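You operate a simulated robot arm through the tools that you are given. There is no shell and no other tool. Be economical: measure what you need, move in short steps, check, and stop when the job is done.

The job below is to be done with a simulated robot arm. You get a single attempt, and the scene is never put back.

TASK
Put one of the small wax rings from the right end of the wooden bench on top of the red filter cartridge. Put the red brush on the top of the low brown box left of the aisle. Take the black cone from the top of the low steel stand and leave it on the top of the brown-taped white box. Fetch the brown cone and stand it on top of the grey steel case. Put the brown brush on top of the blue filter cartridge. Take the yellow ring on the grey-top table and put it away on the top of the grey table. Lift the wire guide 65 open. Do these in any order. Set down upright: black cone, brown cone.

Only the result counts: the job must be done as asked and must still hold three seconds after the hand-in. Knocking over, shifting, dropping, spilling or breaking anything else fails it.

THE ROBOT
A 6-joint arm with a two-finger gripper on a trunk, on a base that drives. Base frame: it is fixed to the floor where the robot stands at the start and does not move with it; the origin is under the middle of the robot, x ahead of it, y to its left, z up; the surface under the hand at the start is at about z = 0.88. Lengths are in m, angles in degrees, forces in N, time in s.
With the tool pointing down near the work surface it reaches from about 0.28 to 0.72 m from the robot's upright axis, wherever it stands. Its first joint turns from -166.0 to 166.0 degrees. Places, roughly: black cone [-5.25, -2.5, 0.75]; blue filter cartridge (6x6x13 cm) [-7, 2.2, 0.9]; brown brush (6x4x5 cm) [-6.7, 2.5, 0.9]; brown cone (10x10x17 cm) [-7, 2.1, 0.9]; grey steel case (21x15x10 cm) [-6.8, 2.1, 0.9]; red brush (12x5x6 cm) [-5.1, -2.2, 0.6]; red filter cartridge (6x6x13 cm) [0.5, 0.1, 0.9]; small wax ring (4x4x2 cm) [0.5, 0.4, 0.9]; top of the brown-taped white box [-5, 0, 0.5]; top of the grey table [-5.1, 5.4, 0.8]; top of the low brown box left of the aisle [-2.2, 1.7, 0.4]; wire guide 65 [-4.1, -7.2, 1.1]; yellow ring (4x4x2 cm) [-6.1, 2.2, 0.9]. Payload 1.57 kg.
The tool frame sits at the grasp point between the pads (the TCP): z along the fingers, y along the line on which they close. The tips reach 0.021 m beyond it. Largest opening 0.07 m; the body of the gripper starts 0.05 m behind the TCP.
Orientation is told as [roll, pitch, yaw] about the base's x, y, z axes, in that order, counted from this pose: with the fingers straight down and closing along the base's y, the tool's x points along the base's -x, its y along +y and its z along -z.

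THE INTERFACE
- The arm moves only by the tool jog_arm. Its argument "steps" is a list that holds one entry, the list of rows, each a list of 7 numbers: the shift along the base's x, y, z in m, then the turn, a rotation vector about the base's x, y, z in degrees, then the finger opening in m, from 0 to 0.07. In form: [[[dx, dy, dz, ax, ay, az, grip], ...]]. A call has 1 to 8 rows; each row is the pose to reach, as a shift and turn from the pose commanded when the call began. A row lasts 0.2 s, in which the tool goes at most 0.05 m and 8.6 degrees; a call with a longer step from one row to the next is refused whole, and so is a gripper value outside its range. A pose out of reach is approached as far as the arm can. The call stops where the force on the tool passes 40 N (or 10 N more than at its start, if that is more) or the arm is blocked; 0.2 s more then pass. The fingers move at their own pace and stop on an object; they squeeze with about 30 N. The grip force told is the motor's: it shows also when the fingers shut on nothing. Time passes only in rows, and 0.2 s behind the last, so rows that repeat a pose let the fingers close. It gives the time, the measured TCP pose, the force on the tool (base axes), the opening and the grip force at its end, in the units of the frame above (readings bear some noise), with the torque about the TCP (base axes, N m) and any sound that the robot's microphone picked up.
- Cameras (640 x 400 px; columns grow to the right, rows downward): "scene" is now at [0.0259, 0.1613, 1.4924]; the picture's right is [0.08, -1.00, 0.00], its down [-0.65, -0.05, -0.76] and it looks along [0.75, 0.06, -0.66] (base axes); focal length 270 px, centre (320, 200). "wrist" rides on the gripper at [0.079, 0.004, -0.081] in the tool frame; the picture's right is [-0.05, 1.00, 0.00], its down [-0.67, -0.03, -0.74] and it looks along [-0.74, -0.04, 0.67] (tool axes); focal length 256 px, centre (320, 200). There is no depth. A picture from a camera that has moved, and an enlarged one, comes with that camera's place and axes in the base frame and with its lens.
- snapshot(camera): a new picture of that camera. No time passes.
- roll_base(legs): drives the robot by 1 to 6 legs, each [ahead, left, turn to the left] in m, m and degrees, along the robot's own axes; the way and the turn of a leg run together, so that a leg with both is an arc; at most 1.5 m and 180 degrees a leg. The arm and the cameras ride along, it lands a little off, and it stops where it bumps. It gives what a move gives.
- head_to(pan, tilt): turns the head with the scene camera to pan (to the left, within 155 degrees either way) and tilt (down, from -29 to 69), counted from straight ahead of the robot. It gives what a move gives.
- enlarge(camera, box): a new picture of the part [left, top, right, bottom] of that camera's present view, enlarged. No time passes.
- finish_job(): hands the job in; it is judged then, once.

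Go step by step. Nothing tells you exact positions but the pictures and the camera data: compare them with the known pose of the tool, close in by small moves and look again before you grip or let go. The budget is 196 turns and 174 pictures, counting those below and the enlarged ones. Unless the task says otherwise, let go and move clear before handing in, and close with one line.

The tools are called by a JSON object that holds its "api" and its "payload". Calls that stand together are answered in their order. jog_arm: Moves the arm, as the interface text tells. Its arguments: {"type":"object","properties":{"steps":{"type":"array"}},"required":["steps"]} The other tools are called the same way: roll_base (legs) drives the base; head_to (pan, tilt) turns the head that bears the scene camera; snapshot (camera) takes a picture; enlarge (camera, box) takes an enlarged picture of a part of a camera's view; finish_job () hands the job in.

At the start:

```text
time_s: 0.0
eef_pos: [0.4456, 0.0487, 1.1906]
orientation: [0.0, 0.0, 0.0]
ft_force: [-0.8, -0.6, 0.4]
ft_torque: [0.02, -0.02, -0.02]
width: 0.0698
gripper_force: 0.0
robot x, y, heading: [0.0011, -0.0016, 0.0]
head pan, tilt: [4.6, 40.9]
```

scene: 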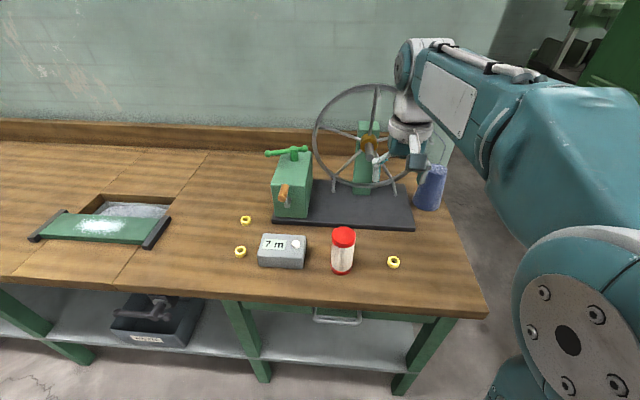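
wrist: 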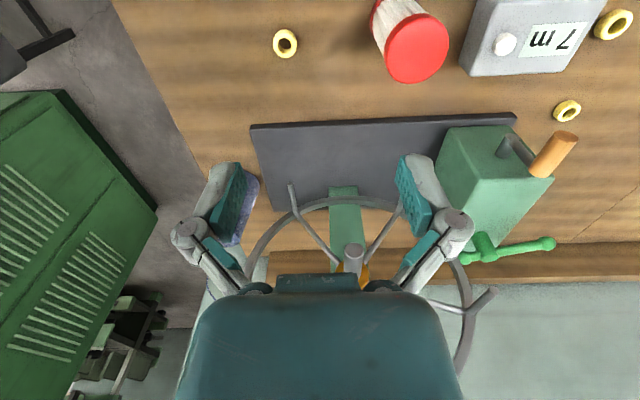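

The nearest ring works out at about (0.476, 0.0) from both cameras, and the red cartridge's cap at about (0.452, 0.138, 1.01). I'll go above the ring.

{"api": "jog_arm", "payload": {"steps": [[[0.015, -0.025, -0.03, 0, 0, 0, 0.07], [0.03, -0.05, -0.06, 0, 0, 0, 0.07], [0.03, -0.05, -0.105, 0, 0, 0, 0.07], [0.03, -0.05, -0.15, 0, 0, 0, 0.07], [0.03, -0.05, -0.195, 0, 0, 0, 0.07], [0.03, -0.05, -0.22, 0, 0, 0, 0.07]]]}}

{"api": "snapshot", "payload": {"camera": "wrist"}}

```text
time_s: 1.4
eef_pos: [0.4757, -0.0023, 0.9713]
orientation: [0.0, 0.0, 0.1]
ft_force: [0.0, -0.9, -0.7]
ft_torque: [0.0, -0.03, 0.0]
width: 0.0701
gripper_force: 0.1
robot x, y, heading: [-0.0027, -0.0016, 0.1]
head pan, tilt: [4.6, 40.9]
```

```text
171 pictures are left
camera wrist: at [0.3959, 0.0025, 1.0514], right [0.05, 1.0, 0.0], down [0.67, -0.04, 0.74], along [0.74, -0.04, -0.67], focal length 256 px, centre (320, 200)
```

wrist: 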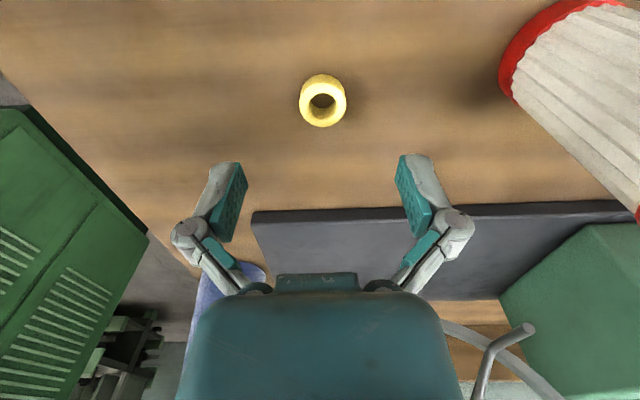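

The ring sits at about (0.477, 0.000), right below the hand. I descend and grip.

{"api": "jog_arm", "payload": {"steps": [[[0.002, 0.002, -0.03, 0, 0, 0, 0.07], [0.002, 0.002, -0.055, 0, 0, 0, 0.07], [0.002, 0.002, -0.068, 0, 0, 0, 0.07], [0.002, 0.002, -0.068, 0, 0, 0, 0.02], [0.002, 0.002, -0.068, 0, 0, 0, 0.02], [0.002, 0.002, -0.068, 0, 0, 0, 0.02], [0.002, 0.002, -0.03, 0, 0, 0, 0.02], [0.002, 0.002, 0.01, 0, 0, 0, 0.02]]]}}

{"api": "snapshot", "payload": {"camera": "wrist"}}

```text
time_s: 3.2
eef_pos: [0.4777, 0.0004, 0.9807]
orientation: [0.0, 0.1, 0.1]
ft_force: [-0.2, -0.1, -0.3]
ft_torque: [-0.03, 0.03, -0.04]
width: 0.0281
gripper_force: 29.9
robot x, y, heading: [-0.0013, -0.0021, -0.1]
head pan, tilt: [4.6, 40.9]
```

```text
170 pictures are left
camera wrist: at [0.3985, 0.0047, 1.062], right [0.05, 1.0, 0.0], down [0.67, -0.04, 0.74], along [0.74, -0.04, -0.67], focal length 256 px, centre (320, 200)
```

wrist: 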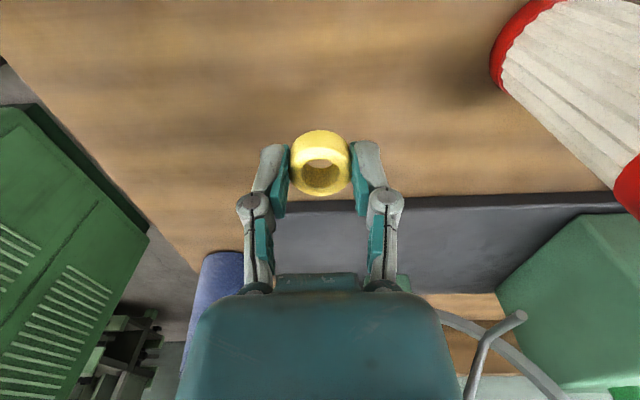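

The ring is held. I lift it over the cartridge cap.

{"api": "jog_arm", "payload": {"steps": [[[0, 0, 0.045, 0, 0, 0, 0.02], [0, 0, 0.09, 0, 0, 0, 0.02], [0, 0.0, 0.12, 0, 0, 0, 0.02], [-0.01, 0.045, 0.12, 0, 0, 0, 0.02], [-0.02, 0.09, 0.12, 0, 0, 0, 0.02], [-0.025, 0.138, 0.12, 0, 0, 0, 0.02]]]}}

{"api": "snapshot", "payload": {"camera": "wrist"}}

{"api": "snapshot", "payload": {"camera": "scene"}}

```text
time_s: 4.6
eef_pos: [0.4539, 0.1408, 1.1006]
orientation: [-0.2, 0.1, 0.1]
ft_force: [0.0, 1.3, -1.0]
ft_torque: [-0.01, 0.02, 0.0]
width: 0.0286
gripper_force: 30.2
robot x, y, heading: [-0.0025, -0.0007, -0.2]
head pan, tilt: [4.6, 40.9]
```

```text
169 pictures are left
camera wrist: at [0.3738, 0.1444, 1.182], right [0.05, 1.0, 0.0], down [0.67, -0.03, 0.74], along [0.74, -0.04, -0.67], focal length 256 px, centre (320, 200)
```

wrist: 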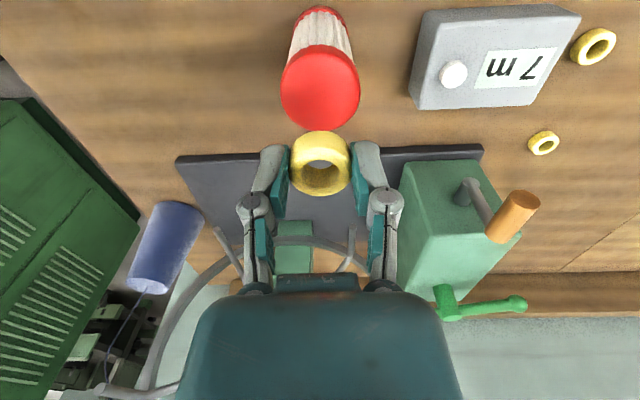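

```text
168 pictures are left
camera scene: at [0.0261, 0.1631, 1.4922], right [0.08, -1.0, 0.0], down [-0.65, -0.05, -0.75], along [0.75, 0.06, -0.66], focal length 270 px, centre (320, 200)
```

scene: 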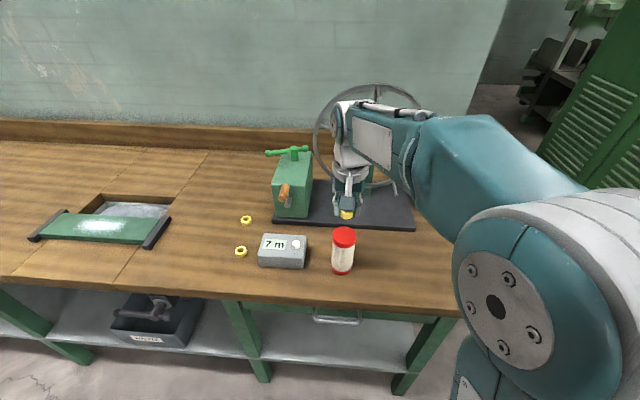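

The ring is above the cap, centred at about (0.452, 0.140). I go down close, then look.

{"api": "jog_arm", "payload": {"steps": [[[-0.002, 0, -0.03, 0, 0, 0, 0.02], [-0.002, 0, -0.055, 0, 0, 0, 0.02], [-0.002, 0, -0.06, 0, 0, 0, 0.02], [-0.002, 0, -0.063, 0, 0, 0, 0.02]]]}}

{"api": "snapshot", "payload": {"camera": "wrist"}}

{"api": "enlarge", "payload": {"camera": "scene", "box": [280, 180, 400, 280]}}

```text
time_s: 5.6
eef_pos: [0.45, 0.1393, 1.037]
orientation: [0.0, 0.1, 0.1]
ft_force: [-0.1, 0.3, 0.3]
ft_torque: [0.01, 0.02, 0.01]
width: 0.0288
gripper_force: 30.4
robot x, y, heading: [-0.0028, 0.0016, -0.2]
head pan, tilt: [4.6, 40.9]
```

```text
167 pictures are left
camera wrist: at [0.3715, 0.1431, 1.1179], right [0.05, 1.0, 0.0], down [0.67, -0.03, 0.74], along [0.74, -0.04, -0.67], focal length 256 px, centre (320, 200)
```

wrist: 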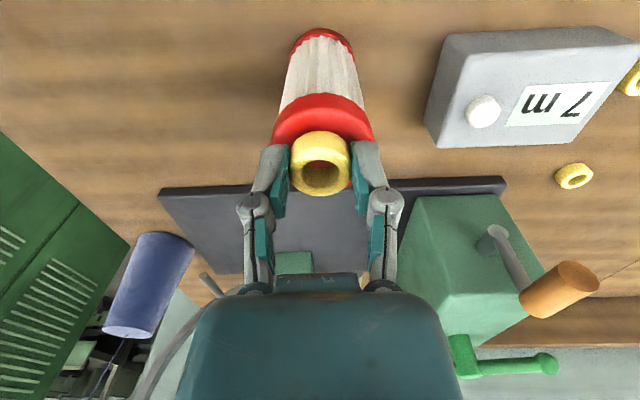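

```text
4.00 times, centred on (340, 230) of scene
camera zoom: at [0.0261, 0.1618, 1.4923], right [0.08, -1.0, 0.0], down [-0.65, -0.05, -0.75], along [0.75, 0.06, -0.66], focal length 1082 px, centre (240, 80)
```

zoom: 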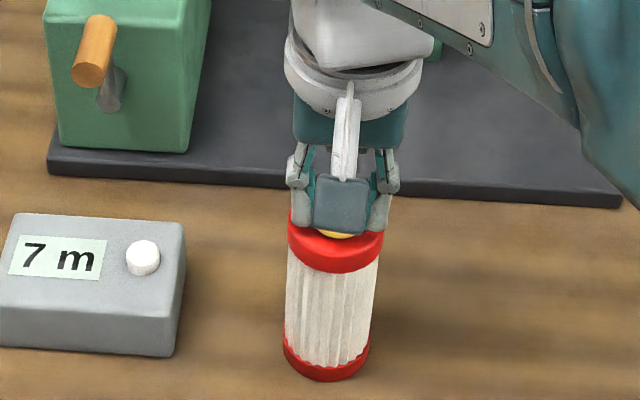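

No contact yet; I ease down in millimetres.

{"api": "jog_arm", "payload": {"steps": [[[0, 0, -0.0015, 0, 0, 0, 0.02], [0, 0, -0.003, 0, 0, 0, 0.02], [0, 0, -0.003, 0, 0, 0, 0.02]]]}}

```text
time_s: 6.4
eef_pos: [0.451, 0.1384, 1.0348]
orientation: [-0.1, 0.1, 0.0]
ft_force: [0.2, -0.2, -0.2]
ft_torque: [-0.04, 0.04, -0.04]
width: 0.0284
gripper_force: 29.6
robot x, y, heading: [-0.0027, -0.0008, -0.1]
head pan, tilt: [4.6, 40.9]
```

{"api": "jog_arm", "payload": {"steps": [[[0, 0, -0.0015, 0, 0, 0, 0.02], [0, 0, -0.003, 0, 0, 0, 0.02], [0, 0, -0.003, 0, 0, 0, 0.02]]]}}

{"api": "snapshot", "payload": {"camera": "wrist"}}

```text
time_s: 7.2
eef_pos: [0.451, 0.1388, 1.0316]
orientation: [0.0, 0.0, -0.1]
ft_force: [0.0, -0.7, 7.1]
ft_torque: [-0.01, 0.04, 0.03]
width: 0.0288
gripper_force: 29.7
robot x, y, heading: [0.0005, -0.0008, -0.2]
head pan, tilt: [4.6, 40.9]
```

```text
165 pictures are left
camera wrist: at [0.3718, 0.1429, 1.1128], right [0.05, 1.0, 0.0], down [0.67, -0.04, 0.75], along [0.74, -0.04, -0.67], focal length 256 px, centre (320, 200)
```

wrist: 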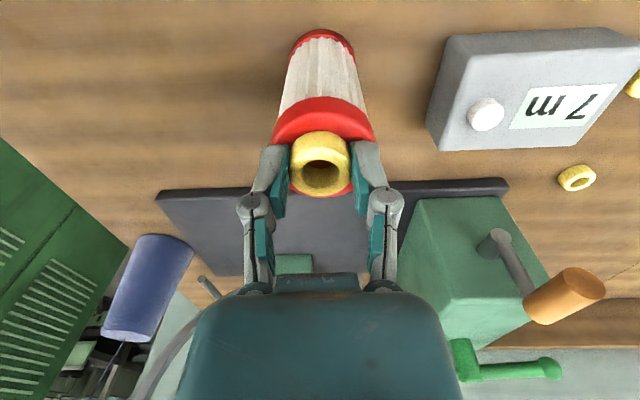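

The ring is resting on the cap at about 7 N, well centred. I release it and rise.

{"api": "jog_arm", "payload": {"steps": [[[0, 0, 0.001, 0, 0, 0, 0.03], [0, 0, 0.001, 0, 0, 0, 0.05], [0, 0, 0.001, 0, 0, 0, 0.06], [0, 0, 0.02, 0, 0, 0, 0.06], [0, 0, 0.06, 0, 0, 0, 0.06], [0, 0, 0.1, 0, 0, 0, 0.06], [0, 0, 0.14, 0, 0, 0, 0.06], [0, 0, 0.18, 0, 0, 0, 0.06]]]}}

{"api": "snapshot", "payload": {"camera": "wrist"}}

```text
time_s: 9.0
eef_pos: [0.4496, 0.1392, 1.2131]
orientation: [-0.2, 0.1, 0.1]
ft_force: [0.5, 0.4, -0.1]
ft_torque: [0.02, 0.06, -0.03]
width: 0.0601
gripper_force: 0.0
robot x, y, heading: [0.0022, -0.0005, 0.1]
head pan, tilt: [4.6, 40.9]
```

```text
164 pictures are left
camera wrist: at [0.3702, 0.1435, 1.2937], right [0.05, 1.0, 0.0], down [0.67, -0.03, 0.74], along [0.74, -0.04, -0.67], focal length 256 px, centre (320, 200)
```

wrist: 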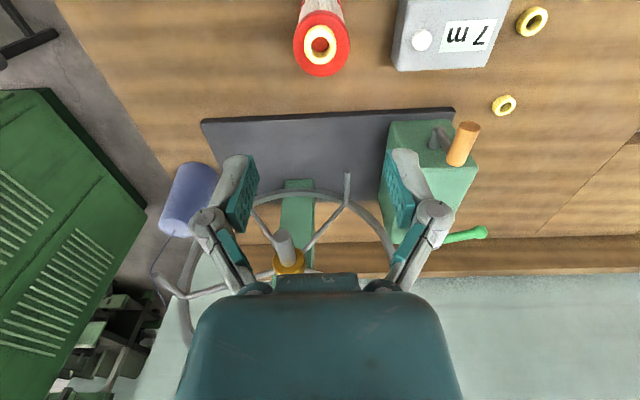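

The ring sits on the cap, first job done. Now I look around before driving.

{"api": "head_to", "payload": {"pan": 150, "tilt": 15}}

{"api": "snapshot", "payload": {"camera": "scene"}}

{"api": "head_to", "payload": {"pan": -150, "tilt": 15}}

{"api": "snapshot", "payload": {"camera": "scene"}}

{"api": "head_to", "payload": {"pan": 85, "tilt": 15}}

{"api": "snapshot", "payload": {"camera": "scene"}}

```text
time_s: 11.3
eef_pos: [0.4496, 0.1386, 1.2127]
orientation: [-0.1, 0.1, 0.0]
ft_force: [-0.5, -0.2, -0.1]
ft_torque: [-0.03, 0.05, -0.01]
width: 0.0598
gripper_force: 0.0
robot x, y, heading: [-0.0002, -0.002, 0.1]
head pan, tilt: [150.0, 15.0]
```

```text
163 pictures are left
camera scene: at [-0.139, 0.2017, 1.5333], right [0.5, 0.87, 0.0], down [0.22, -0.13, -0.97], along [-0.84, 0.48, -0.26], focal length 270 px, centre (320, 200)
```

scene: 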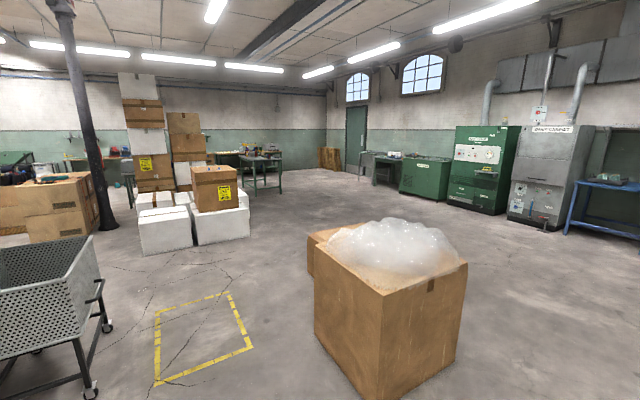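

```text
time_s: 15.4
eef_pos: [0.4495, 0.1388, 1.2114]
orientation: [-0.1, 0.2, 0.0]
ft_force: [-0.1, 0.1, 0.2]
ft_torque: [-0.02, 0.01, 0.0]
width: 0.06
gripper_force: 0.1
robot x, y, heading: [-0.0006, -0.0027, -0.2]
head pan, tilt: [-150.0, 15.0]
```

```text
162 pictures are left
camera scene: at [-0.139, 0.1082, 1.5334], right [-0.5, 0.87, 0.0], down [0.22, 0.13, -0.97], along [-0.84, -0.48, -0.26], focal length 270 px, centre (320, 200)
```

scene: 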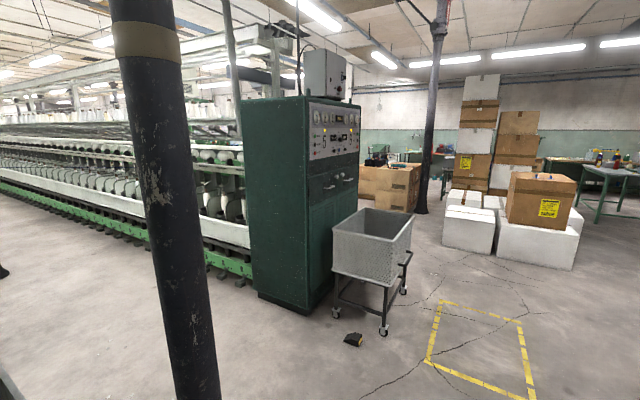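

```text
time_s: 18.7
eef_pos: [0.451, 0.1389, 1.2125]
orientation: [-0.1, 0.0, 0.0]
ft_force: [0.2, -0.5, -0.3]
ft_torque: [0.06, 0.0, 0.03]
width: 0.0599
gripper_force: 0.0
robot x, y, heading: [-0.0004, 0.0028, -0.2]
head pan, tilt: [85.0, 15.0]
```

```text
161 pictures are left
camera scene: at [-0.0499, 0.248, 1.5332], right [1.0, -0.09, 0.0], down [-0.02, -0.26, -0.97], along [0.08, 0.96, -0.26], focal length 270 px, centre (320, 200)
```

scene: 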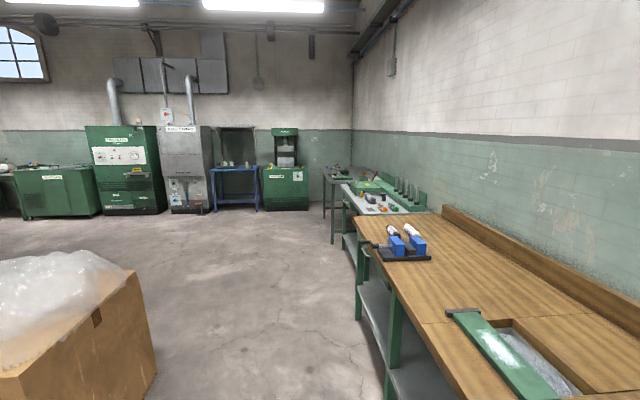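

I can place the white boxes near (-4, 0.1), the crate near (-2.2, -0.6), the open bubble-wrap box near (-1.3, 1.2) and a pillar near (-5.3, -0.6). I pull the arm in and drive through the gap at y≈0.3.

{"api": "jog_arm", "payload": {"steps": [[[-0.04, -0.02, 0.02, 0, 0, 0, 0.06], [-0.08, -0.04, 0.04, 0, 0, 0, 0.06], [-0.11, -0.07, 0.06, 0, 0, 0, 0.06], [-0.11, -0.11, 0.08, 0, 0, 0, 0.06]]]}}

{"api": "roll_base", "payload": {"legs": [[-0.7, 0.3, 0], [0, 0, 180], [1.5, 0, 0], [0.8, 0.2, 0]]}}

{"api": "head_to", "payload": {"pan": 20, "tilt": 20}}

{"api": "snapshot", "payload": {"camera": "scene"}}

```text
time_s: 19.7
eef_pos: [0.3391, 0.0271, 1.2925]
orientation: [0.0, 0.2, 0.1]
ft_force: [-0.2, 0.1, 0.2]
ft_torque: [-0.03, -0.01, -0.01]
width: 0.0602
gripper_force: 0.0
robot x, y, heading: [-0.001, 0.001, 0.1]
head pan, tilt: [85.0, 15.0]
```

```text
time_s: 42.2
eef_pos: [-3.3314, 0.0403, 1.2915]
orientation: [0.0, 0.0, -179.3]
ft_force: [0.3, -0.1, 0.2]
ft_torque: [0.0, -0.02, 0.02]
width: 0.06
gripper_force: 0.1
robot x, y, heading: [-2.9905, 0.071, -179.5]
head pan, tilt: [85.0, 15.0]
```

```text
time_s: 43.6
eef_pos: [-3.3316, 0.0398, 1.293]
orientation: [-0.1, -0.1, -179.2]
ft_force: [-0.1, -0.4, -0.1]
ft_torque: [-0.01, -0.02, 0.01]
width: 0.0597
gripper_force: 0.1
robot x, y, heading: [-2.9914, 0.068, -179.4]
head pan, tilt: [20.0, 20.0]
```

```text
160 pictures are left
camera scene: at [-3.0166, -0.1164, 1.5251], right [-0.35, 0.94, 0.0], down [0.32, 0.12, -0.94], along [-0.88, -0.33, -0.34], focal length 270 px, centre (320, 200)
```

scene: 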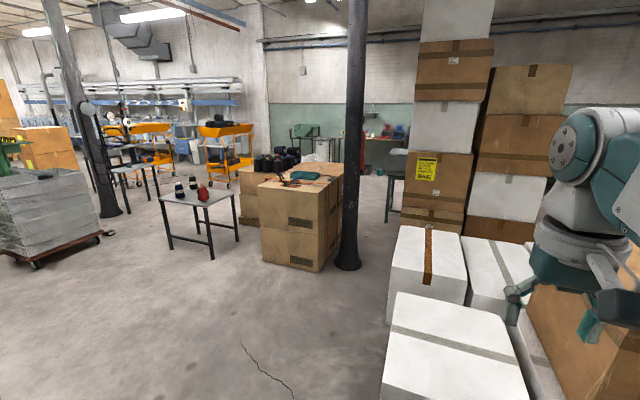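

The steel stand with cones is ahead-left, and the brown-taped box stands behind the front white box. I zoom in on both.

{"api": "enlarge", "payload": {"camera": "scene", "box": [140, 160, 260, 260]}}

{"api": "enlarge", "payload": {"camera": "scene", "box": [370, 190, 530, 300]}}

```text
4.00 times, centred on (200, 210) of scene
camera zoom: at [-3.0166, -0.1164, 1.5251], right [-0.35, 0.94, 0.0], down [0.32, 0.12, -0.94], along [-0.88, -0.33, -0.34], focal length 1082 px, centre (800, 160)
```

zoom: 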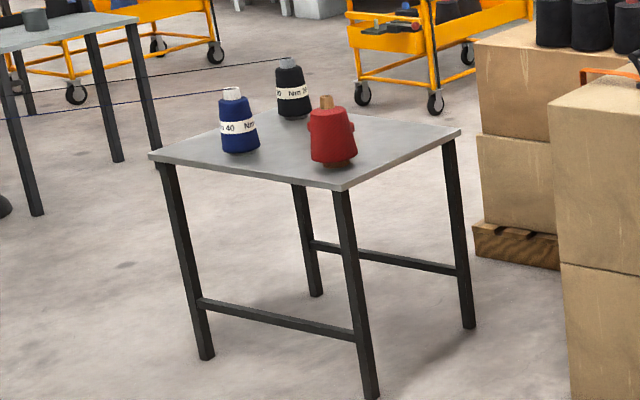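

```text
3.64 times, centred on (450, 245) of scene
camera zoom: at [-3.0166, -0.1164, 1.5251], right [-0.35, 0.94, 0.0], down [0.32, 0.12, -0.94], along [-0.88, -0.33, -0.34], focal length 984 px, centre (-153, 36)
```

zoom: 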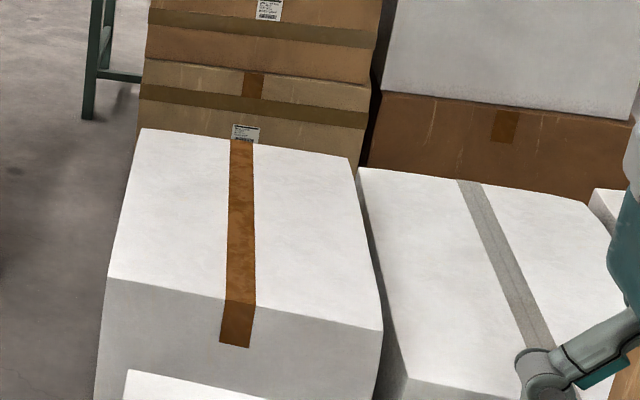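

The stand's top is at z≈0.58, x -4.9..-5.36, y -2.0..-2.63, with the black cone at its far-left corner. The brown-taped box top is about x -4.6..-5.3, y -0.2..0.24. I drive to the near side of the stand to identify the red brush.

{"api": "roll_base", "payload": {"legs": [[0.6, 1.1, 0], [0.71, 1.15, 0]]}}

{"api": "head_to", "payload": {"pan": 0, "tilt": 40}}

{"api": "snapshot", "payload": {"camera": "scene"}}

```text
time_s: 56.2
eef_pos: [-4.626, -2.2191, 1.2918]
orientation: [-0.1, 0.0, -178.9]
ft_force: [0.0, 0.3, 0.2]
ft_torque: [0.01, 0.01, -0.01]
width: 0.0601
gripper_force: 0.2
robot x, y, heading: [-4.2858, -2.1887, -178.9]
head pan, tilt: [20.0, 20.0]
```

```text
time_s: 57.1
eef_pos: [-4.6267, -2.2201, 1.2934]
orientation: [0.0, 0.0, -179.0]
ft_force: [0.6, 0.6, -0.3]
ft_torque: [-0.02, 0.03, 0.0]
width: 0.0598
gripper_force: 0.1
robot x, y, heading: [-4.2853, -2.1853, -179.1]
head pan, tilt: [0.0, 40.0]
```

```text
157 pictures are left
camera scene: at [-4.3091, -2.343, 1.4938], right [-0.02, 1.0, 0.0], down [0.64, 0.01, -0.77], along [-0.77, -0.01, -0.64], focal length 270 px, centre (320, 200)
```

scene: 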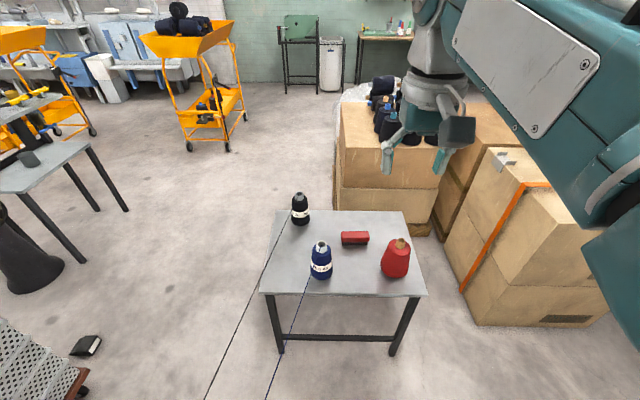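

The red brush is the low block at about (-5.11, -2.20), behind the red and blue cones. I move 0.22 m closer and zoom in.

{"api": "roll_base", "payload": {"legs": [[0.22, 0, 0]]}}

{"api": "snapshot", "payload": {"camera": "wrist"}}

{"api": "enlarge", "payload": {"camera": "scene", "box": [240, 180, 440, 320]}}

```text
time_s: 58.8
eef_pos: [-4.8461, -2.224, 1.2921]
orientation: [-0.1, 0.0, -179.0]
ft_force: [-0.3, -1.1, 0.0]
ft_torque: [-0.01, 0.03, 0.01]
width: 0.0601
gripper_force: 0.0
robot x, y, heading: [-4.5058, -2.189, -179.1]
head pan, tilt: [0.0, 40.0]
```

```text
156 pictures are left
camera wrist: at [-4.7669, -2.2267, 1.3733], right [-0.04, -1.0, 0.0], down [-0.67, 0.02, 0.74], along [-0.74, 0.03, -0.67], focal length 256 px, centre (320, 200)
```

wrist: 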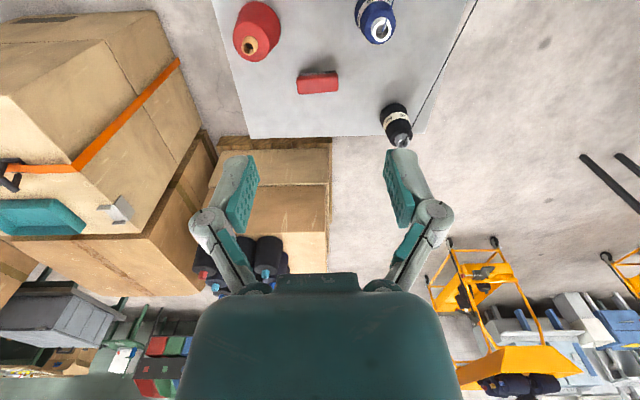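

```text
2.86 times, centred on (340, 250) of scene
camera zoom: at [-4.5288, -2.3466, 1.4937], right [-0.02, 1.0, 0.0], down [0.64, 0.01, -0.77], along [-0.77, -0.01, -0.64], focal length 773 px, centre (263, 57)
```

zoom: 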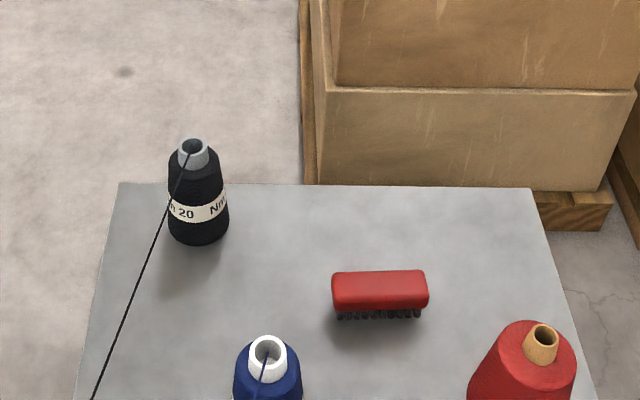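

The brush (bristles down) is centred at about (-5.097, -2.204), long along y, top near z 0.64. I turn the hand 90° to close along x and move above it.

{"api": "jog_arm", "payload": {"steps": [[[-0.03, 0.002, -0.03, 0, 0, -8.5, 0.07], [-0.06, 0.005, -0.06, 0, 0, -17, 0.07], [-0.09, 0.007, -0.09, 0, 0, -25.5, 0.07], [-0.12, 0.01, -0.12, 0, 0, -34, 0.07], [-0.15, 0.012, -0.15, 0, 0, -42.5, 0.07], [-0.18, 0.015, -0.18, 0, 0, -51, 0.07], [-0.21, 0.017, -0.21, 0, 0, -59.5, 0.07], [-0.24, 0.02, -0.24, 0, 0, -68, 0.07]]]}}

{"api": "jog_arm", "payload": {"steps": [[[-0.004, 0, -0.045, 0, 0, -8, 0.07], [-0.008, 0, -0.09, 0, 0, -16, 0.07], [-0.011, 0, -0.135, 0, 0, -23, 0.07], [-0.011, 0, -0.18, 0, 0, -23, 0.07], [-0.011, 0, -0.22, 0, 0, -23, 0.07]]]}}

{"api": "snapshot", "payload": {"camera": "wrist"}}

{"api": "snapshot", "payload": {"camera": "scene"}}

```text
time_s: 60.6
eef_pos: [-5.0873, -2.2023, 1.0539]
orientation: [-0.1, -0.1, 112.8]
ft_force: [0.2, -0.3, 0.7]
ft_torque: [0.01, 0.04, 0.01]
width: 0.0697
gripper_force: 0.0
robot x, y, heading: [-4.5093, -2.1917, -179.1]
head pan, tilt: [0.0, 40.0]
```

```text
time_s: 61.8
eef_pos: [-5.098, -2.2031, 0.8307]
orientation: [-0.1, -0.1, 90.0]
ft_force: [0.1, -0.6, -0.5]
ft_torque: [0.0, -0.01, -0.04]
width: 0.0698
gripper_force: 0.1
robot x, y, heading: [-4.5067, -2.1894, -179.1]
head pan, tilt: [0.0, 40.0]
```

```text
154 pictures are left
camera wrist: at [-5.1028, -2.2826, 0.9127], right [-1.0, 0.05, 0.0], down [0.04, 0.67, 0.75], along [0.04, 0.74, -0.67], focal length 256 px, centre (320, 200)
```

wrist: 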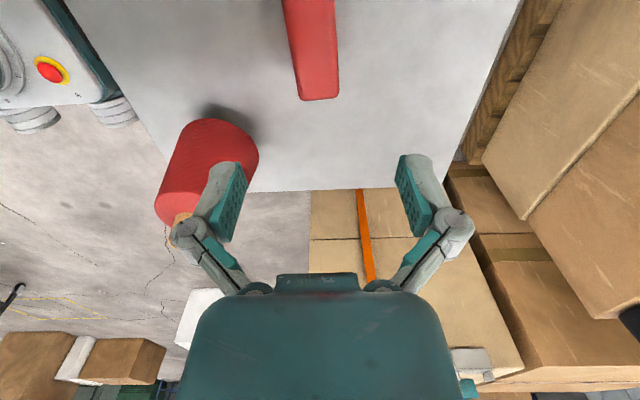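

```text
153 pictures are left
camera scene: at [-4.5304, -2.3466, 1.4937], right [-0.02, 1.0, 0.0], down [0.64, 0.01, -0.77], along [-0.76, -0.01, -0.64], focal length 270 px, centre (320, 200)
```

scene: 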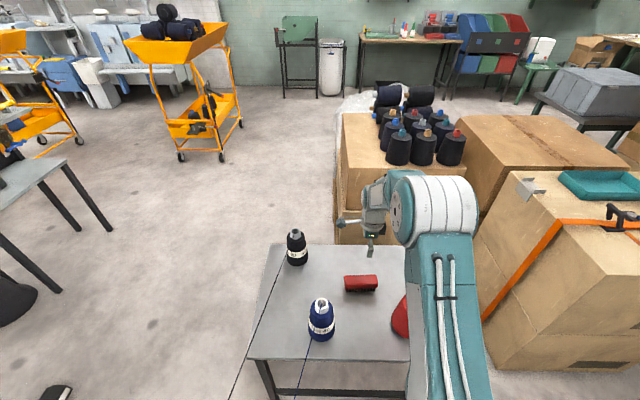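

The brush lies centred at about (-5.094, -2.206). I lower onto its red back and close.

{"api": "jog_arm", "payload": {"steps": [[[0.004, -0.003, -0.05, 0, 0, 0, 0.07], [0.004, -0.003, -0.1, 0, 0, 0, 0.07], [0.004, -0.003, -0.15, 0, 0, 0, 0.07], [0.004, -0.003, -0.18, 0, 0, 0, 0.07], [0.004, -0.003, -0.198, 0, 0, 0, 0.07]]]}}

{"api": "snapshot", "payload": {"camera": "wrist"}}

{"api": "enlarge", "payload": {"camera": "scene", "box": [280, 200, 440, 320]}}

```text
refused: row 1 steps farther than a row can; nothing moved
```

```text
152 pictures are left
camera wrist: at [-5.1028, -2.2826, 0.9127], right [-1.0, 0.05, 0.0], down [0.04, 0.67, 0.75], along [0.04, 0.74, -0.67], focal length 256 px, centre (320, 200)
```

wrist: 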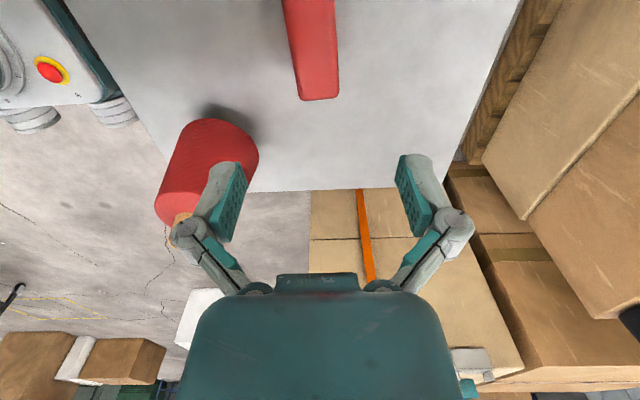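

```text
3.33 times, centred on (360, 260) of scene
camera zoom: at [-4.5304, -2.3466, 1.4937], right [-0.02, 1.0, 0.0], down [0.64, 0.01, -0.77], along [-0.76, -0.01, -0.64], focal length 902 px, centre (187, 0)
```

zoom: 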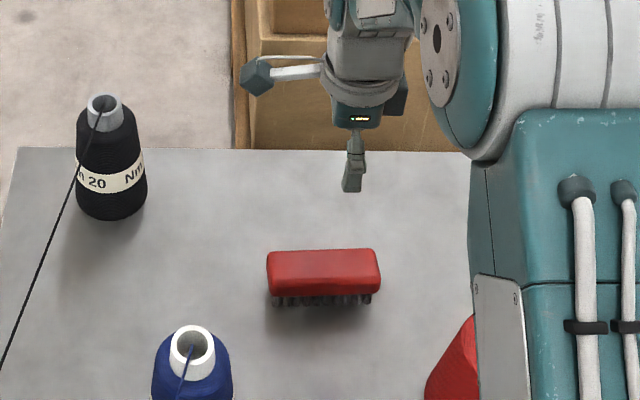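

First step was slightly too long; I redo it with smaller rows, stopping partway to look at arm clearance.

{"api": "jog_arm", "payload": {"steps": [[[0.004, -0.003, -0.04, 0, 0, 0, 0.07], [0.004, -0.003, -0.08, 0, 0, 0, 0.07], [0.004, -0.003, -0.12, 0, 0, 0, 0.07], [0.004, -0.003, -0.14, 0, 0, 0, 0.07]]]}}

{"api": "snapshot", "payload": {"camera": "scene"}}

{"api": "snapshot", "payload": {"camera": "wrist"}}

```text
time_s: 62.8
eef_pos: [-5.0947, -2.206, 0.6915]
orientation: [0.0, -0.1, 90.0]
ft_force: [-0.2, -0.7, 0.6]
ft_torque: [0.01, 0.01, 0.01]
width: 0.07
gripper_force: 0.0
robot x, y, heading: [-4.5054, -2.1891, -179.1]
head pan, tilt: [0.0, 40.0]
```

```text
150 pictures are left
camera scene: at [-4.5306, -2.3466, 1.4937], right [-0.02, 1.0, 0.0], down [0.64, 0.01, -0.77], along [-0.76, -0.01, -0.64], focal length 270 px, centre (320, 200)
```

scene: 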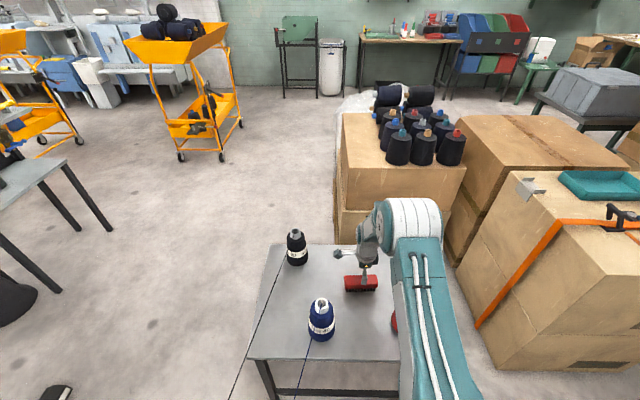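

```text
149 pictures are left
camera wrist: at [-5.0983, -2.2856, 0.7728], right [-1.0, 0.05, 0.0], down [0.04, 0.67, 0.75], along [0.04, 0.74, -0.67], focal length 256 px, centre (320, 200)
```

wrist: 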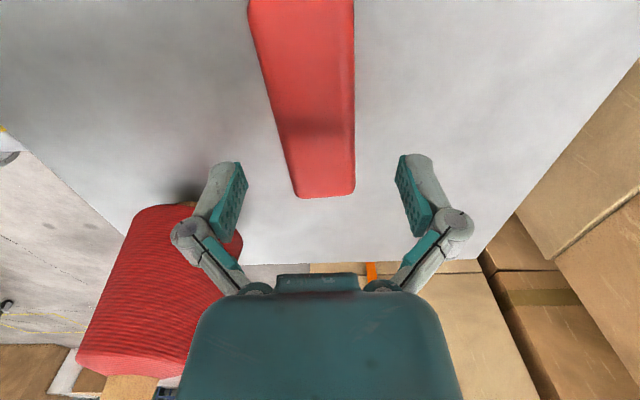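

I lower the rest gently to z≈0.645, watching forces, and close on the block.

{"api": "jog_arm", "payload": {"steps": [[[0, 0, -0.015, 0, 0, 0, 0.07], [0, 0, -0.03, 0, 0, 0, 0.07], [0, 0, -0.045, 0, 0, 0, 0.07], [0, 0, -0.045, 0, 0, 0, 0.07]]]}}

{"api": "snapshot", "payload": {"camera": "scene"}}

{"api": "snapshot", "payload": {"camera": "wrist"}}

```text
time_s: 63.8
eef_pos: [-5.0932, -2.2056, 0.6471]
orientation: [-0.1, -0.1, 90.0]
ft_force: [0.2, -0.4, 0.0]
ft_torque: [0.02, 0.0, 0.0]
width: 0.0699
gripper_force: 0.1
robot x, y, heading: [-4.5054, -2.1924, -179.0]
head pan, tilt: [0.0, 40.0]
```

```text
148 pictures are left
camera scene: at [-4.5307, -2.3466, 1.4937], right [-0.02, 1.0, 0.0], down [0.64, 0.01, -0.76], along [-0.76, -0.01, -0.64], focal length 270 px, centre (320, 200)
```

scene: 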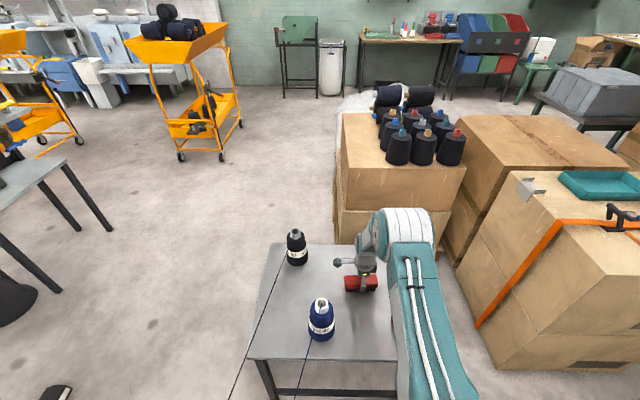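

```text
147 pictures are left
camera wrist: at [-5.098, -2.2853, 0.7275], right [-1.0, 0.05, 0.0], down [0.04, 0.67, 0.75], along [0.04, 0.74, -0.67], focal length 256 px, centre (320, 200)
```

wrist: 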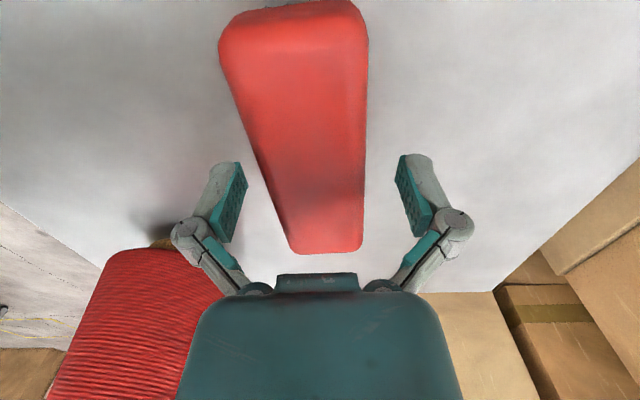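

The brush is between the fingers. I close and lift.

{"api": "jog_arm", "payload": {"steps": [[[0, 0, -0.004, 0, 0, 0, 0.03], [0, 0, -0.004, 0, 0, 0, 0.03], [0, 0, -0.004, 0, 0, 0, 0.03], [0, 0, 0.03, 0, 0, 0, 0.03], [0, 0, 0.07, 0, 0, 0, 0.03], [0, 0, 0.11, 0, 0, 0, 0.03], [0, 0, 0.15, 0, 0, 0, 0.03], [0, 0, 0.19, 0, 0, 0, 0.03]]]}}

{"api": "snapshot", "payload": {"camera": "scene"}}

{"api": "snapshot", "payload": {"camera": "wrist"}}

```text
time_s: 65.6
eef_pos: [-5.0929, -2.2067, 0.8365]
orientation: [-0.2, -0.1, 90.1]
ft_force: [0.8, 0.0, -1.3]
ft_torque: [-0.02, 0.03, -0.04]
width: 0.0445
gripper_force: 30.4
robot x, y, heading: [-4.5107, -2.1922, -178.8]
head pan, tilt: [0.0, 40.0]
```

```text
146 pictures are left
camera scene: at [-4.5306, -2.3466, 1.4937], right [-0.02, 1.0, 0.0], down [0.64, 0.01, -0.76], along [-0.76, -0.01, -0.64], focal length 270 px, centre (320, 200)
```

scene: 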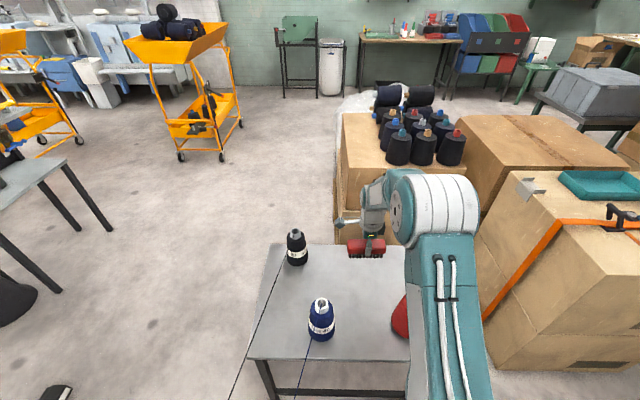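

```text
145 pictures are left
camera wrist: at [-5.0978, -2.2866, 0.9171], right [-1.0, 0.05, 0.0], down [0.03, 0.67, 0.75], along [0.04, 0.74, -0.67], focal length 256 px, centre (320, 200)
```

wrist: 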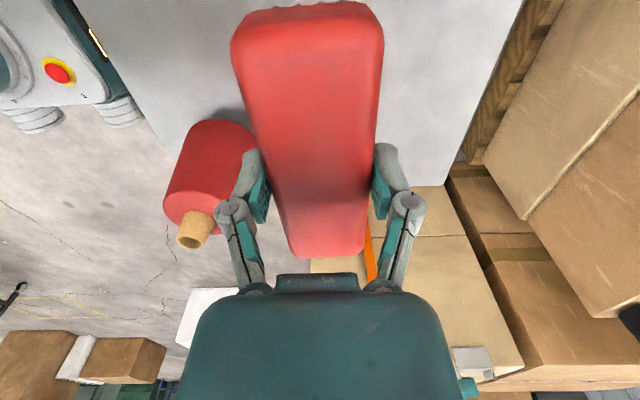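

The brush is gripped. I lift and retract, then drive towards the low brown box.

{"api": "jog_arm", "payload": {"steps": [[[0.01, 0, 0.045, 0, 0, 0, 0.03], [0.02, 0, 0.09, 0, 0, 0, 0.03], [0.04, 0, 0.13, 0, 0, 0, 0.03], [0.07, 0, 0.17, 0, 0, 0, 0.03], [0.1, 0, 0.21, 0, 0, 0, 0.03], [0.14, 0, 0.24, 0, 0, 0, 0.03], [0.18, 0, 0.27, 0, 0, 0, 0.03], [0.22, 0, 0.3, 0, 0, 0, 0.03]]]}}

{"api": "roll_base", "payload": {"legs": [[-0.7, 0, 0], [0, -1.2, 0], [-0.5, -1.2, 0], [-0.4, -0.1, 0]]}}

{"api": "head_to", "payload": {"pan": -150, "tilt": 25}}

{"api": "snapshot", "payload": {"camera": "scene"}}

```text
time_s: 67.4
eef_pos: [-4.873, -2.2064, 1.1369]
orientation: [-0.1, 0.0, 90.0]
ft_force: [-0.2, -0.4, -1.2]
ft_torque: [0.02, -0.02, 0.01]
width: 0.0443
gripper_force: 30.1
robot x, y, heading: [-4.5075, -2.1873, -179.1]
head pan, tilt: [0.0, 40.0]
```

```text
time_s: 80.3
eef_pos: [-3.9515, -0.4475, 1.1382]
orientation: [-0.1, 1.0, 96.9]
ft_force: [-0.5, 0.3, -1.4]
ft_torque: [0.02, -0.01, -0.01]
width: 0.0444
gripper_force: 30.5
robot x, y, heading: [-3.5865, -0.4062, -172.3]
head pan, tilt: [0.0, 40.0]
stopped in leg 3: the robot was blocked; the commanded pose is now the measured one
```

```text
time_s: 82.7
eef_pos: [-3.9521, -0.4486, 1.1371]
orientation: [-0.2, 0.9, 97.0]
ft_force: [-0.8, 0.2, -1.3]
ft_torque: [0.0, -0.01, 0.01]
width: 0.0444
gripper_force: 30.1
robot x, y, heading: [-3.5847, -0.4075, -172.2]
head pan, tilt: [-150.0, 25.0]
```

```text
144 pictures are left
camera scene: at [-3.4331, -0.4977, 1.517], right [0.61, -0.79, 0.0], down [-0.33, -0.26, -0.91], along [0.72, 0.56, -0.42], focal length 270 px, centre (320, 200)
```

scene: 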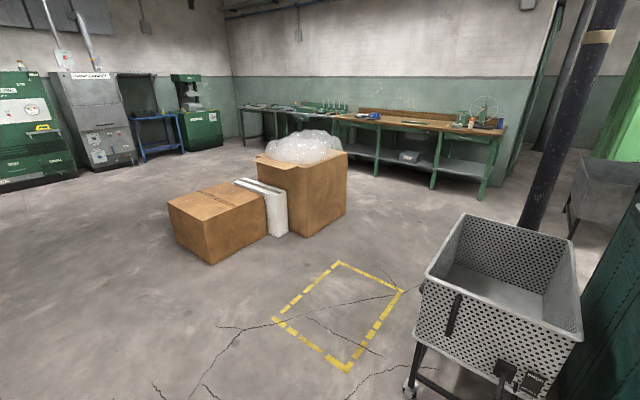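

The base bumped the corner of the front white box. I back away and check whether it moved.

{"api": "roll_base", "payload": {"legs": [[-0.3, 0.1, 0]]}}

{"api": "head_to", "payload": {"pan": -25, "tilt": 40}}

{"api": "snapshot", "payload": {"camera": "scene"}}

```text
time_s: 84.8
eef_pos: [-3.6431, -0.5036, 1.1376]
orientation: [-0.2, 1.0, 96.9]
ft_force: [-0.3, -0.4, -1.7]
ft_torque: [0.0, -0.01, 0.01]
width: 0.0445
gripper_force: 30.4
robot x, y, heading: [-3.2751, -0.4655, -172.2]
head pan, tilt: [-150.0, 25.0]
```

```text
time_s: 86.8
eef_pos: [-3.642, -0.5051, 1.1373]
orientation: [-0.2, 0.9, 97.0]
ft_force: [0.6, 0.7, -1.0]
ft_torque: [0.03, -0.02, 0.0]
width: 0.0444
gripper_force: 30.7
robot x, y, heading: [-3.2758, -0.464, -172.4]
head pan, tilt: [-25.0, 40.0]
```

```text
143 pictures are left
camera scene: at [-3.2777, -0.5843, 1.4938], right [0.3, 0.96, 0.0], down [0.61, -0.19, -0.77], along [-0.73, 0.23, -0.64], focal length 270 px, centre (320, 200)
```

scene: 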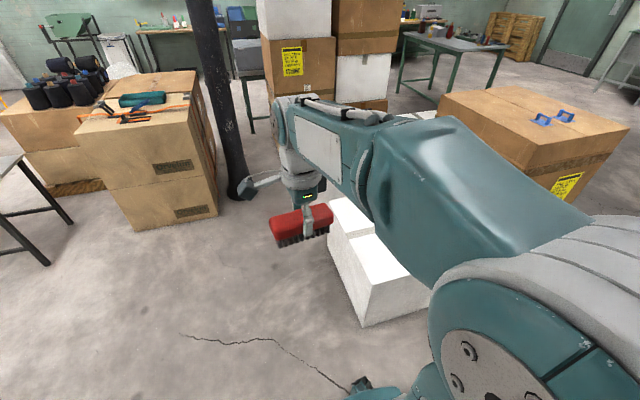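

The box looks unmoved and aligned. The low brown box spans about x -2.4..-1.8, y 1.5..2.15, top ≈0.43. I go to its -x side, facing +x.

{"api": "roll_base", "payload": {"legs": [[-0.44, -0.76, 0], [0, 0, 172.3], [0.03, 1.4, 0]]}}

{"api": "head_to", "payload": {"pan": 0, "tilt": 45}}

{"api": "snapshot", "payload": {"camera": "scene"}}

```text
time_s: 105.0
eef_pos: [-2.5295, 1.7372, 1.1368]
orientation: [-0.2, 1.0, -91.5]
ft_force: [-0.2, 0.2, -2.6]
ft_torque: [-0.02, -0.01, 0.01]
width: 0.0445
gripper_force: 29.7
robot x, y, heading: [-2.8992, 1.7516, -0.9]
head pan, tilt: [-25.0, 40.0]
```

```text
time_s: 105.9
eef_pos: [-2.5285, 1.7375, 1.1371]
orientation: [-0.3, 0.8, -91.5]
ft_force: [0.3, -0.4, -0.8]
ft_torque: [-0.03, 0.0, 0.01]
width: 0.0441
gripper_force: 30.1
robot x, y, heading: [-2.8964, 1.7501, -0.6]
head pan, tilt: [0.0, 45.0]
```

```text
142 pictures are left
camera scene: at [-2.8722, 1.9041, 1.4865], right [-0.01, -1.0, 0.0], down [-0.71, 0.01, -0.71], along [0.71, -0.01, -0.71], focal length 270 px, centre (320, 200)
```

scene: 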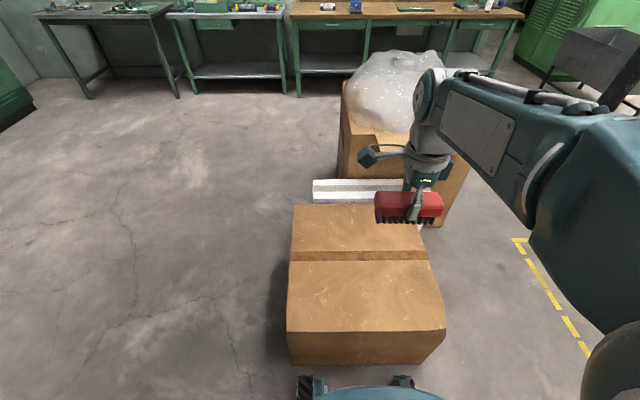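

The box top is flat with room in the middle. I lower the brush towards (-2.30, 1.72).

{"api": "jog_arm", "payload": {"steps": [[[0.028, -0.002, -0.039, 0, 0, 0, 0.03], [0.056, -0.004, -0.078, 0, 0, 0, 0.03], [0.084, -0.006, -0.117, 0, 0, 0, 0.03], [0.112, -0.008, -0.156, 0, 0, 0, 0.03], [0.14, -0.01, -0.195, 0, 0, 0, 0.03], [0.168, -0.012, -0.234, 0, 0, 0, 0.03], [0.196, -0.012, -0.273, 0, 0, 0, 0.03], [0.224, -0.012, -0.312, 0, 0, 0, 0.03]]]}}

{"api": "jog_arm", "payload": {"steps": [[[0, 0, -0.045, 0, 0, 0, 0.03], [0, 0, -0.09, 0, 0, 0, 0.03], [0, 0, -0.135, 0, 0, 0, 0.03], [0, 0, -0.18, 0, 0, 0, 0.03], [0, 0, -0.22, 0, 0, 0, 0.03], [0, 0, -0.26, 0, 0, 0, 0.03], [0, 0, -0.28, 0, 0, 0, 0.03]]]}}

{"api": "snapshot", "payload": {"camera": "scene"}}

{"api": "snapshot", "payload": {"camera": "wrist"}}

```text
time_s: 107.7
eef_pos: [-2.3053, 1.7258, 0.8245]
orientation: [-0.1, 0.9, -91.5]
ft_force: [-0.6, -0.2, -1.6]
ft_torque: [0.0, 0.03, 0.02]
width: 0.0444
gripper_force: 29.6
robot x, y, heading: [-2.8946, 1.7499, -0.6]
head pan, tilt: [0.0, 45.0]
```

```text
time_s: 109.3
eef_pos: [-2.3047, 1.7258, 0.5439]
orientation: [-0.2, 0.9, -91.5]
ft_force: [0.2, 1.0, -0.3]
ft_torque: [-0.01, 0.03, 0.03]
width: 0.0444
gripper_force: 30.1
robot x, y, heading: [-2.8981, 1.7551, -0.5]
head pan, tilt: [0.0, 45.0]
```

```text
141 pictures are left
camera scene: at [-2.8705, 1.904, 1.4865], right [-0.01, -1.0, 0.0], down [-0.71, 0.01, -0.71], along [0.71, -0.01, -0.71], focal length 270 px, centre (320, 200)
```

scene: 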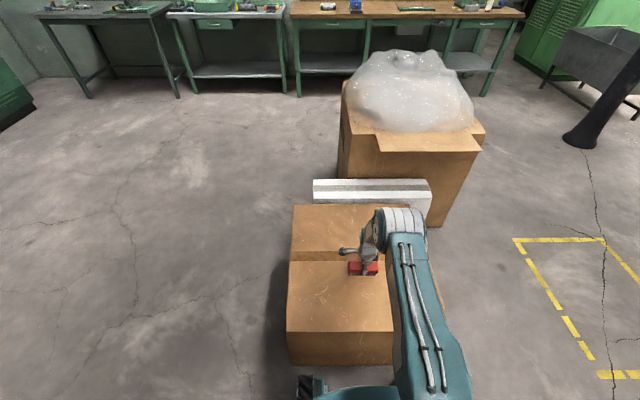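

```text
140 pictures are left
camera wrist: at [-2.2982, 1.8034, 0.6256], right [1.0, -0.08, 0.0], down [-0.05, -0.68, 0.73], along [-0.06, -0.73, -0.68], focal length 256 px, centre (320, 200)
```

wrist: 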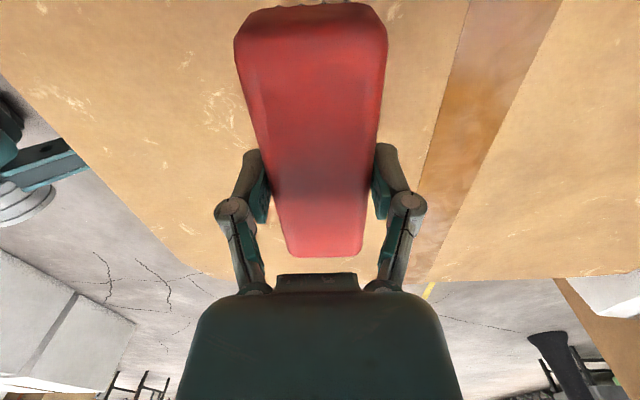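

Bristles are ~5 cm above the box. I lower gently until contact.

{"api": "jog_arm", "payload": {"steps": [[[0, 0, -0.012, 0, 0, 0, 0.03], [0, 0, -0.024, 0, 0, 0, 0.03], [0, 0, -0.032, 0, 0, 0, 0.03], [0, 0, -0.036, 0, 0, 0, 0.03]]]}}

{"api": "jog_arm", "payload": {"steps": [[[0, 0, -0.003, 0, 0, 0, 0.03], [0, 0, -0.006, 0, 0, 0, 0.03], [0, 0, -0.008, 0, 0, 0, 0.03]]]}}

{"api": "enlarge", "payload": {"camera": "scene", "box": [310, 220, 430, 310]}}

```text
time_s: 110.3
eef_pos: [-2.3049, 1.725, 0.5089]
orientation: [-0.2, 0.9, -91.5]
ft_force: [-0.5, -0.5, -0.5]
ft_torque: [-0.02, 0.05, -0.02]
width: 0.0443
gripper_force: 30.6
robot x, y, heading: [-2.8945, 1.7477, -0.6]
head pan, tilt: [0.0, 45.0]
```

```text
time_s: 111.1
eef_pos: [-2.3042, 1.7253, 0.5002]
orientation: [-0.2, 0.9, -91.5]
ft_force: [-0.6, 0.2, -0.6]
ft_torque: [-0.01, 0.03, -0.02]
width: 0.0445
gripper_force: 29.6
robot x, y, heading: [-2.895, 1.7508, -0.4]
head pan, tilt: [0.0, 45.0]
```

```text
4.44 times, centred on (370, 265) of scene
camera zoom: at [-2.8705, 1.904, 1.4865], right [-0.01, -1.0, 0.0], down [-0.71, 0.01, -0.71], along [0.71, -0.01, -0.71], focal length 1202 px, centre (98, -89)
```

zoom: 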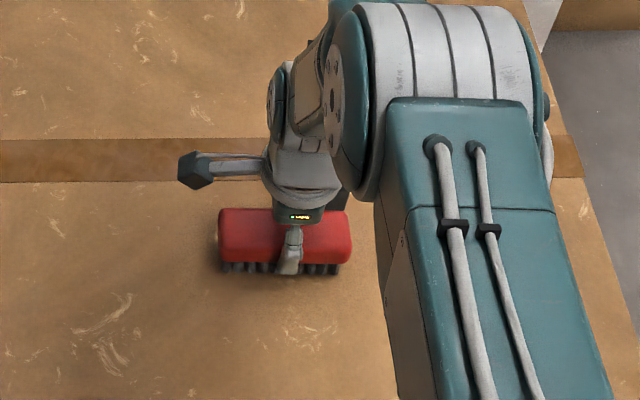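

Not yet touching; a few more millimetres.

{"api": "jog_arm", "payload": {"steps": [[[0, 0, -0.004, 0, 0, 0, 0.03], [0, 0, -0.006, 0, 0, 0, 0.03], [0, 0, -0.006, 0, 0, 0, 0.03]]]}}

{"api": "jog_arm", "payload": {"steps": [[[0, 0, -0.002, 0, 0, 0, 0.03], [0, 0, -0.004, 0, 0, 0, 0.03], [0, 0, -0.005, 0, 0, 0, 0.03]]]}}

```text
time_s: 111.9
eef_pos: [-2.3047, 1.7249, 0.496]
orientation: [-0.2, 0.9, -91.5]
ft_force: [-2.3, 2.1, 6.1]
ft_torque: [-0.4, -0.01, -0.14]
width: 0.0442
gripper_force: 30.0
robot x, y, heading: [-2.8937, 1.7515, -0.4]
head pan, tilt: [0.0, 45.0]
```

```text
time_s: 112.7
eef_pos: [-2.3052, 1.7253, 0.4905]
orientation: [-0.1, 1.0, -91.5]
ft_force: [-6.6, 1.3, 24.6]
ft_torque: [0.02, 0.15, -0.04]
width: 0.0445
gripper_force: 30.1
robot x, y, heading: [-2.8991, 1.7484, -0.5]
head pan, tilt: [0.0, 45.0]
```

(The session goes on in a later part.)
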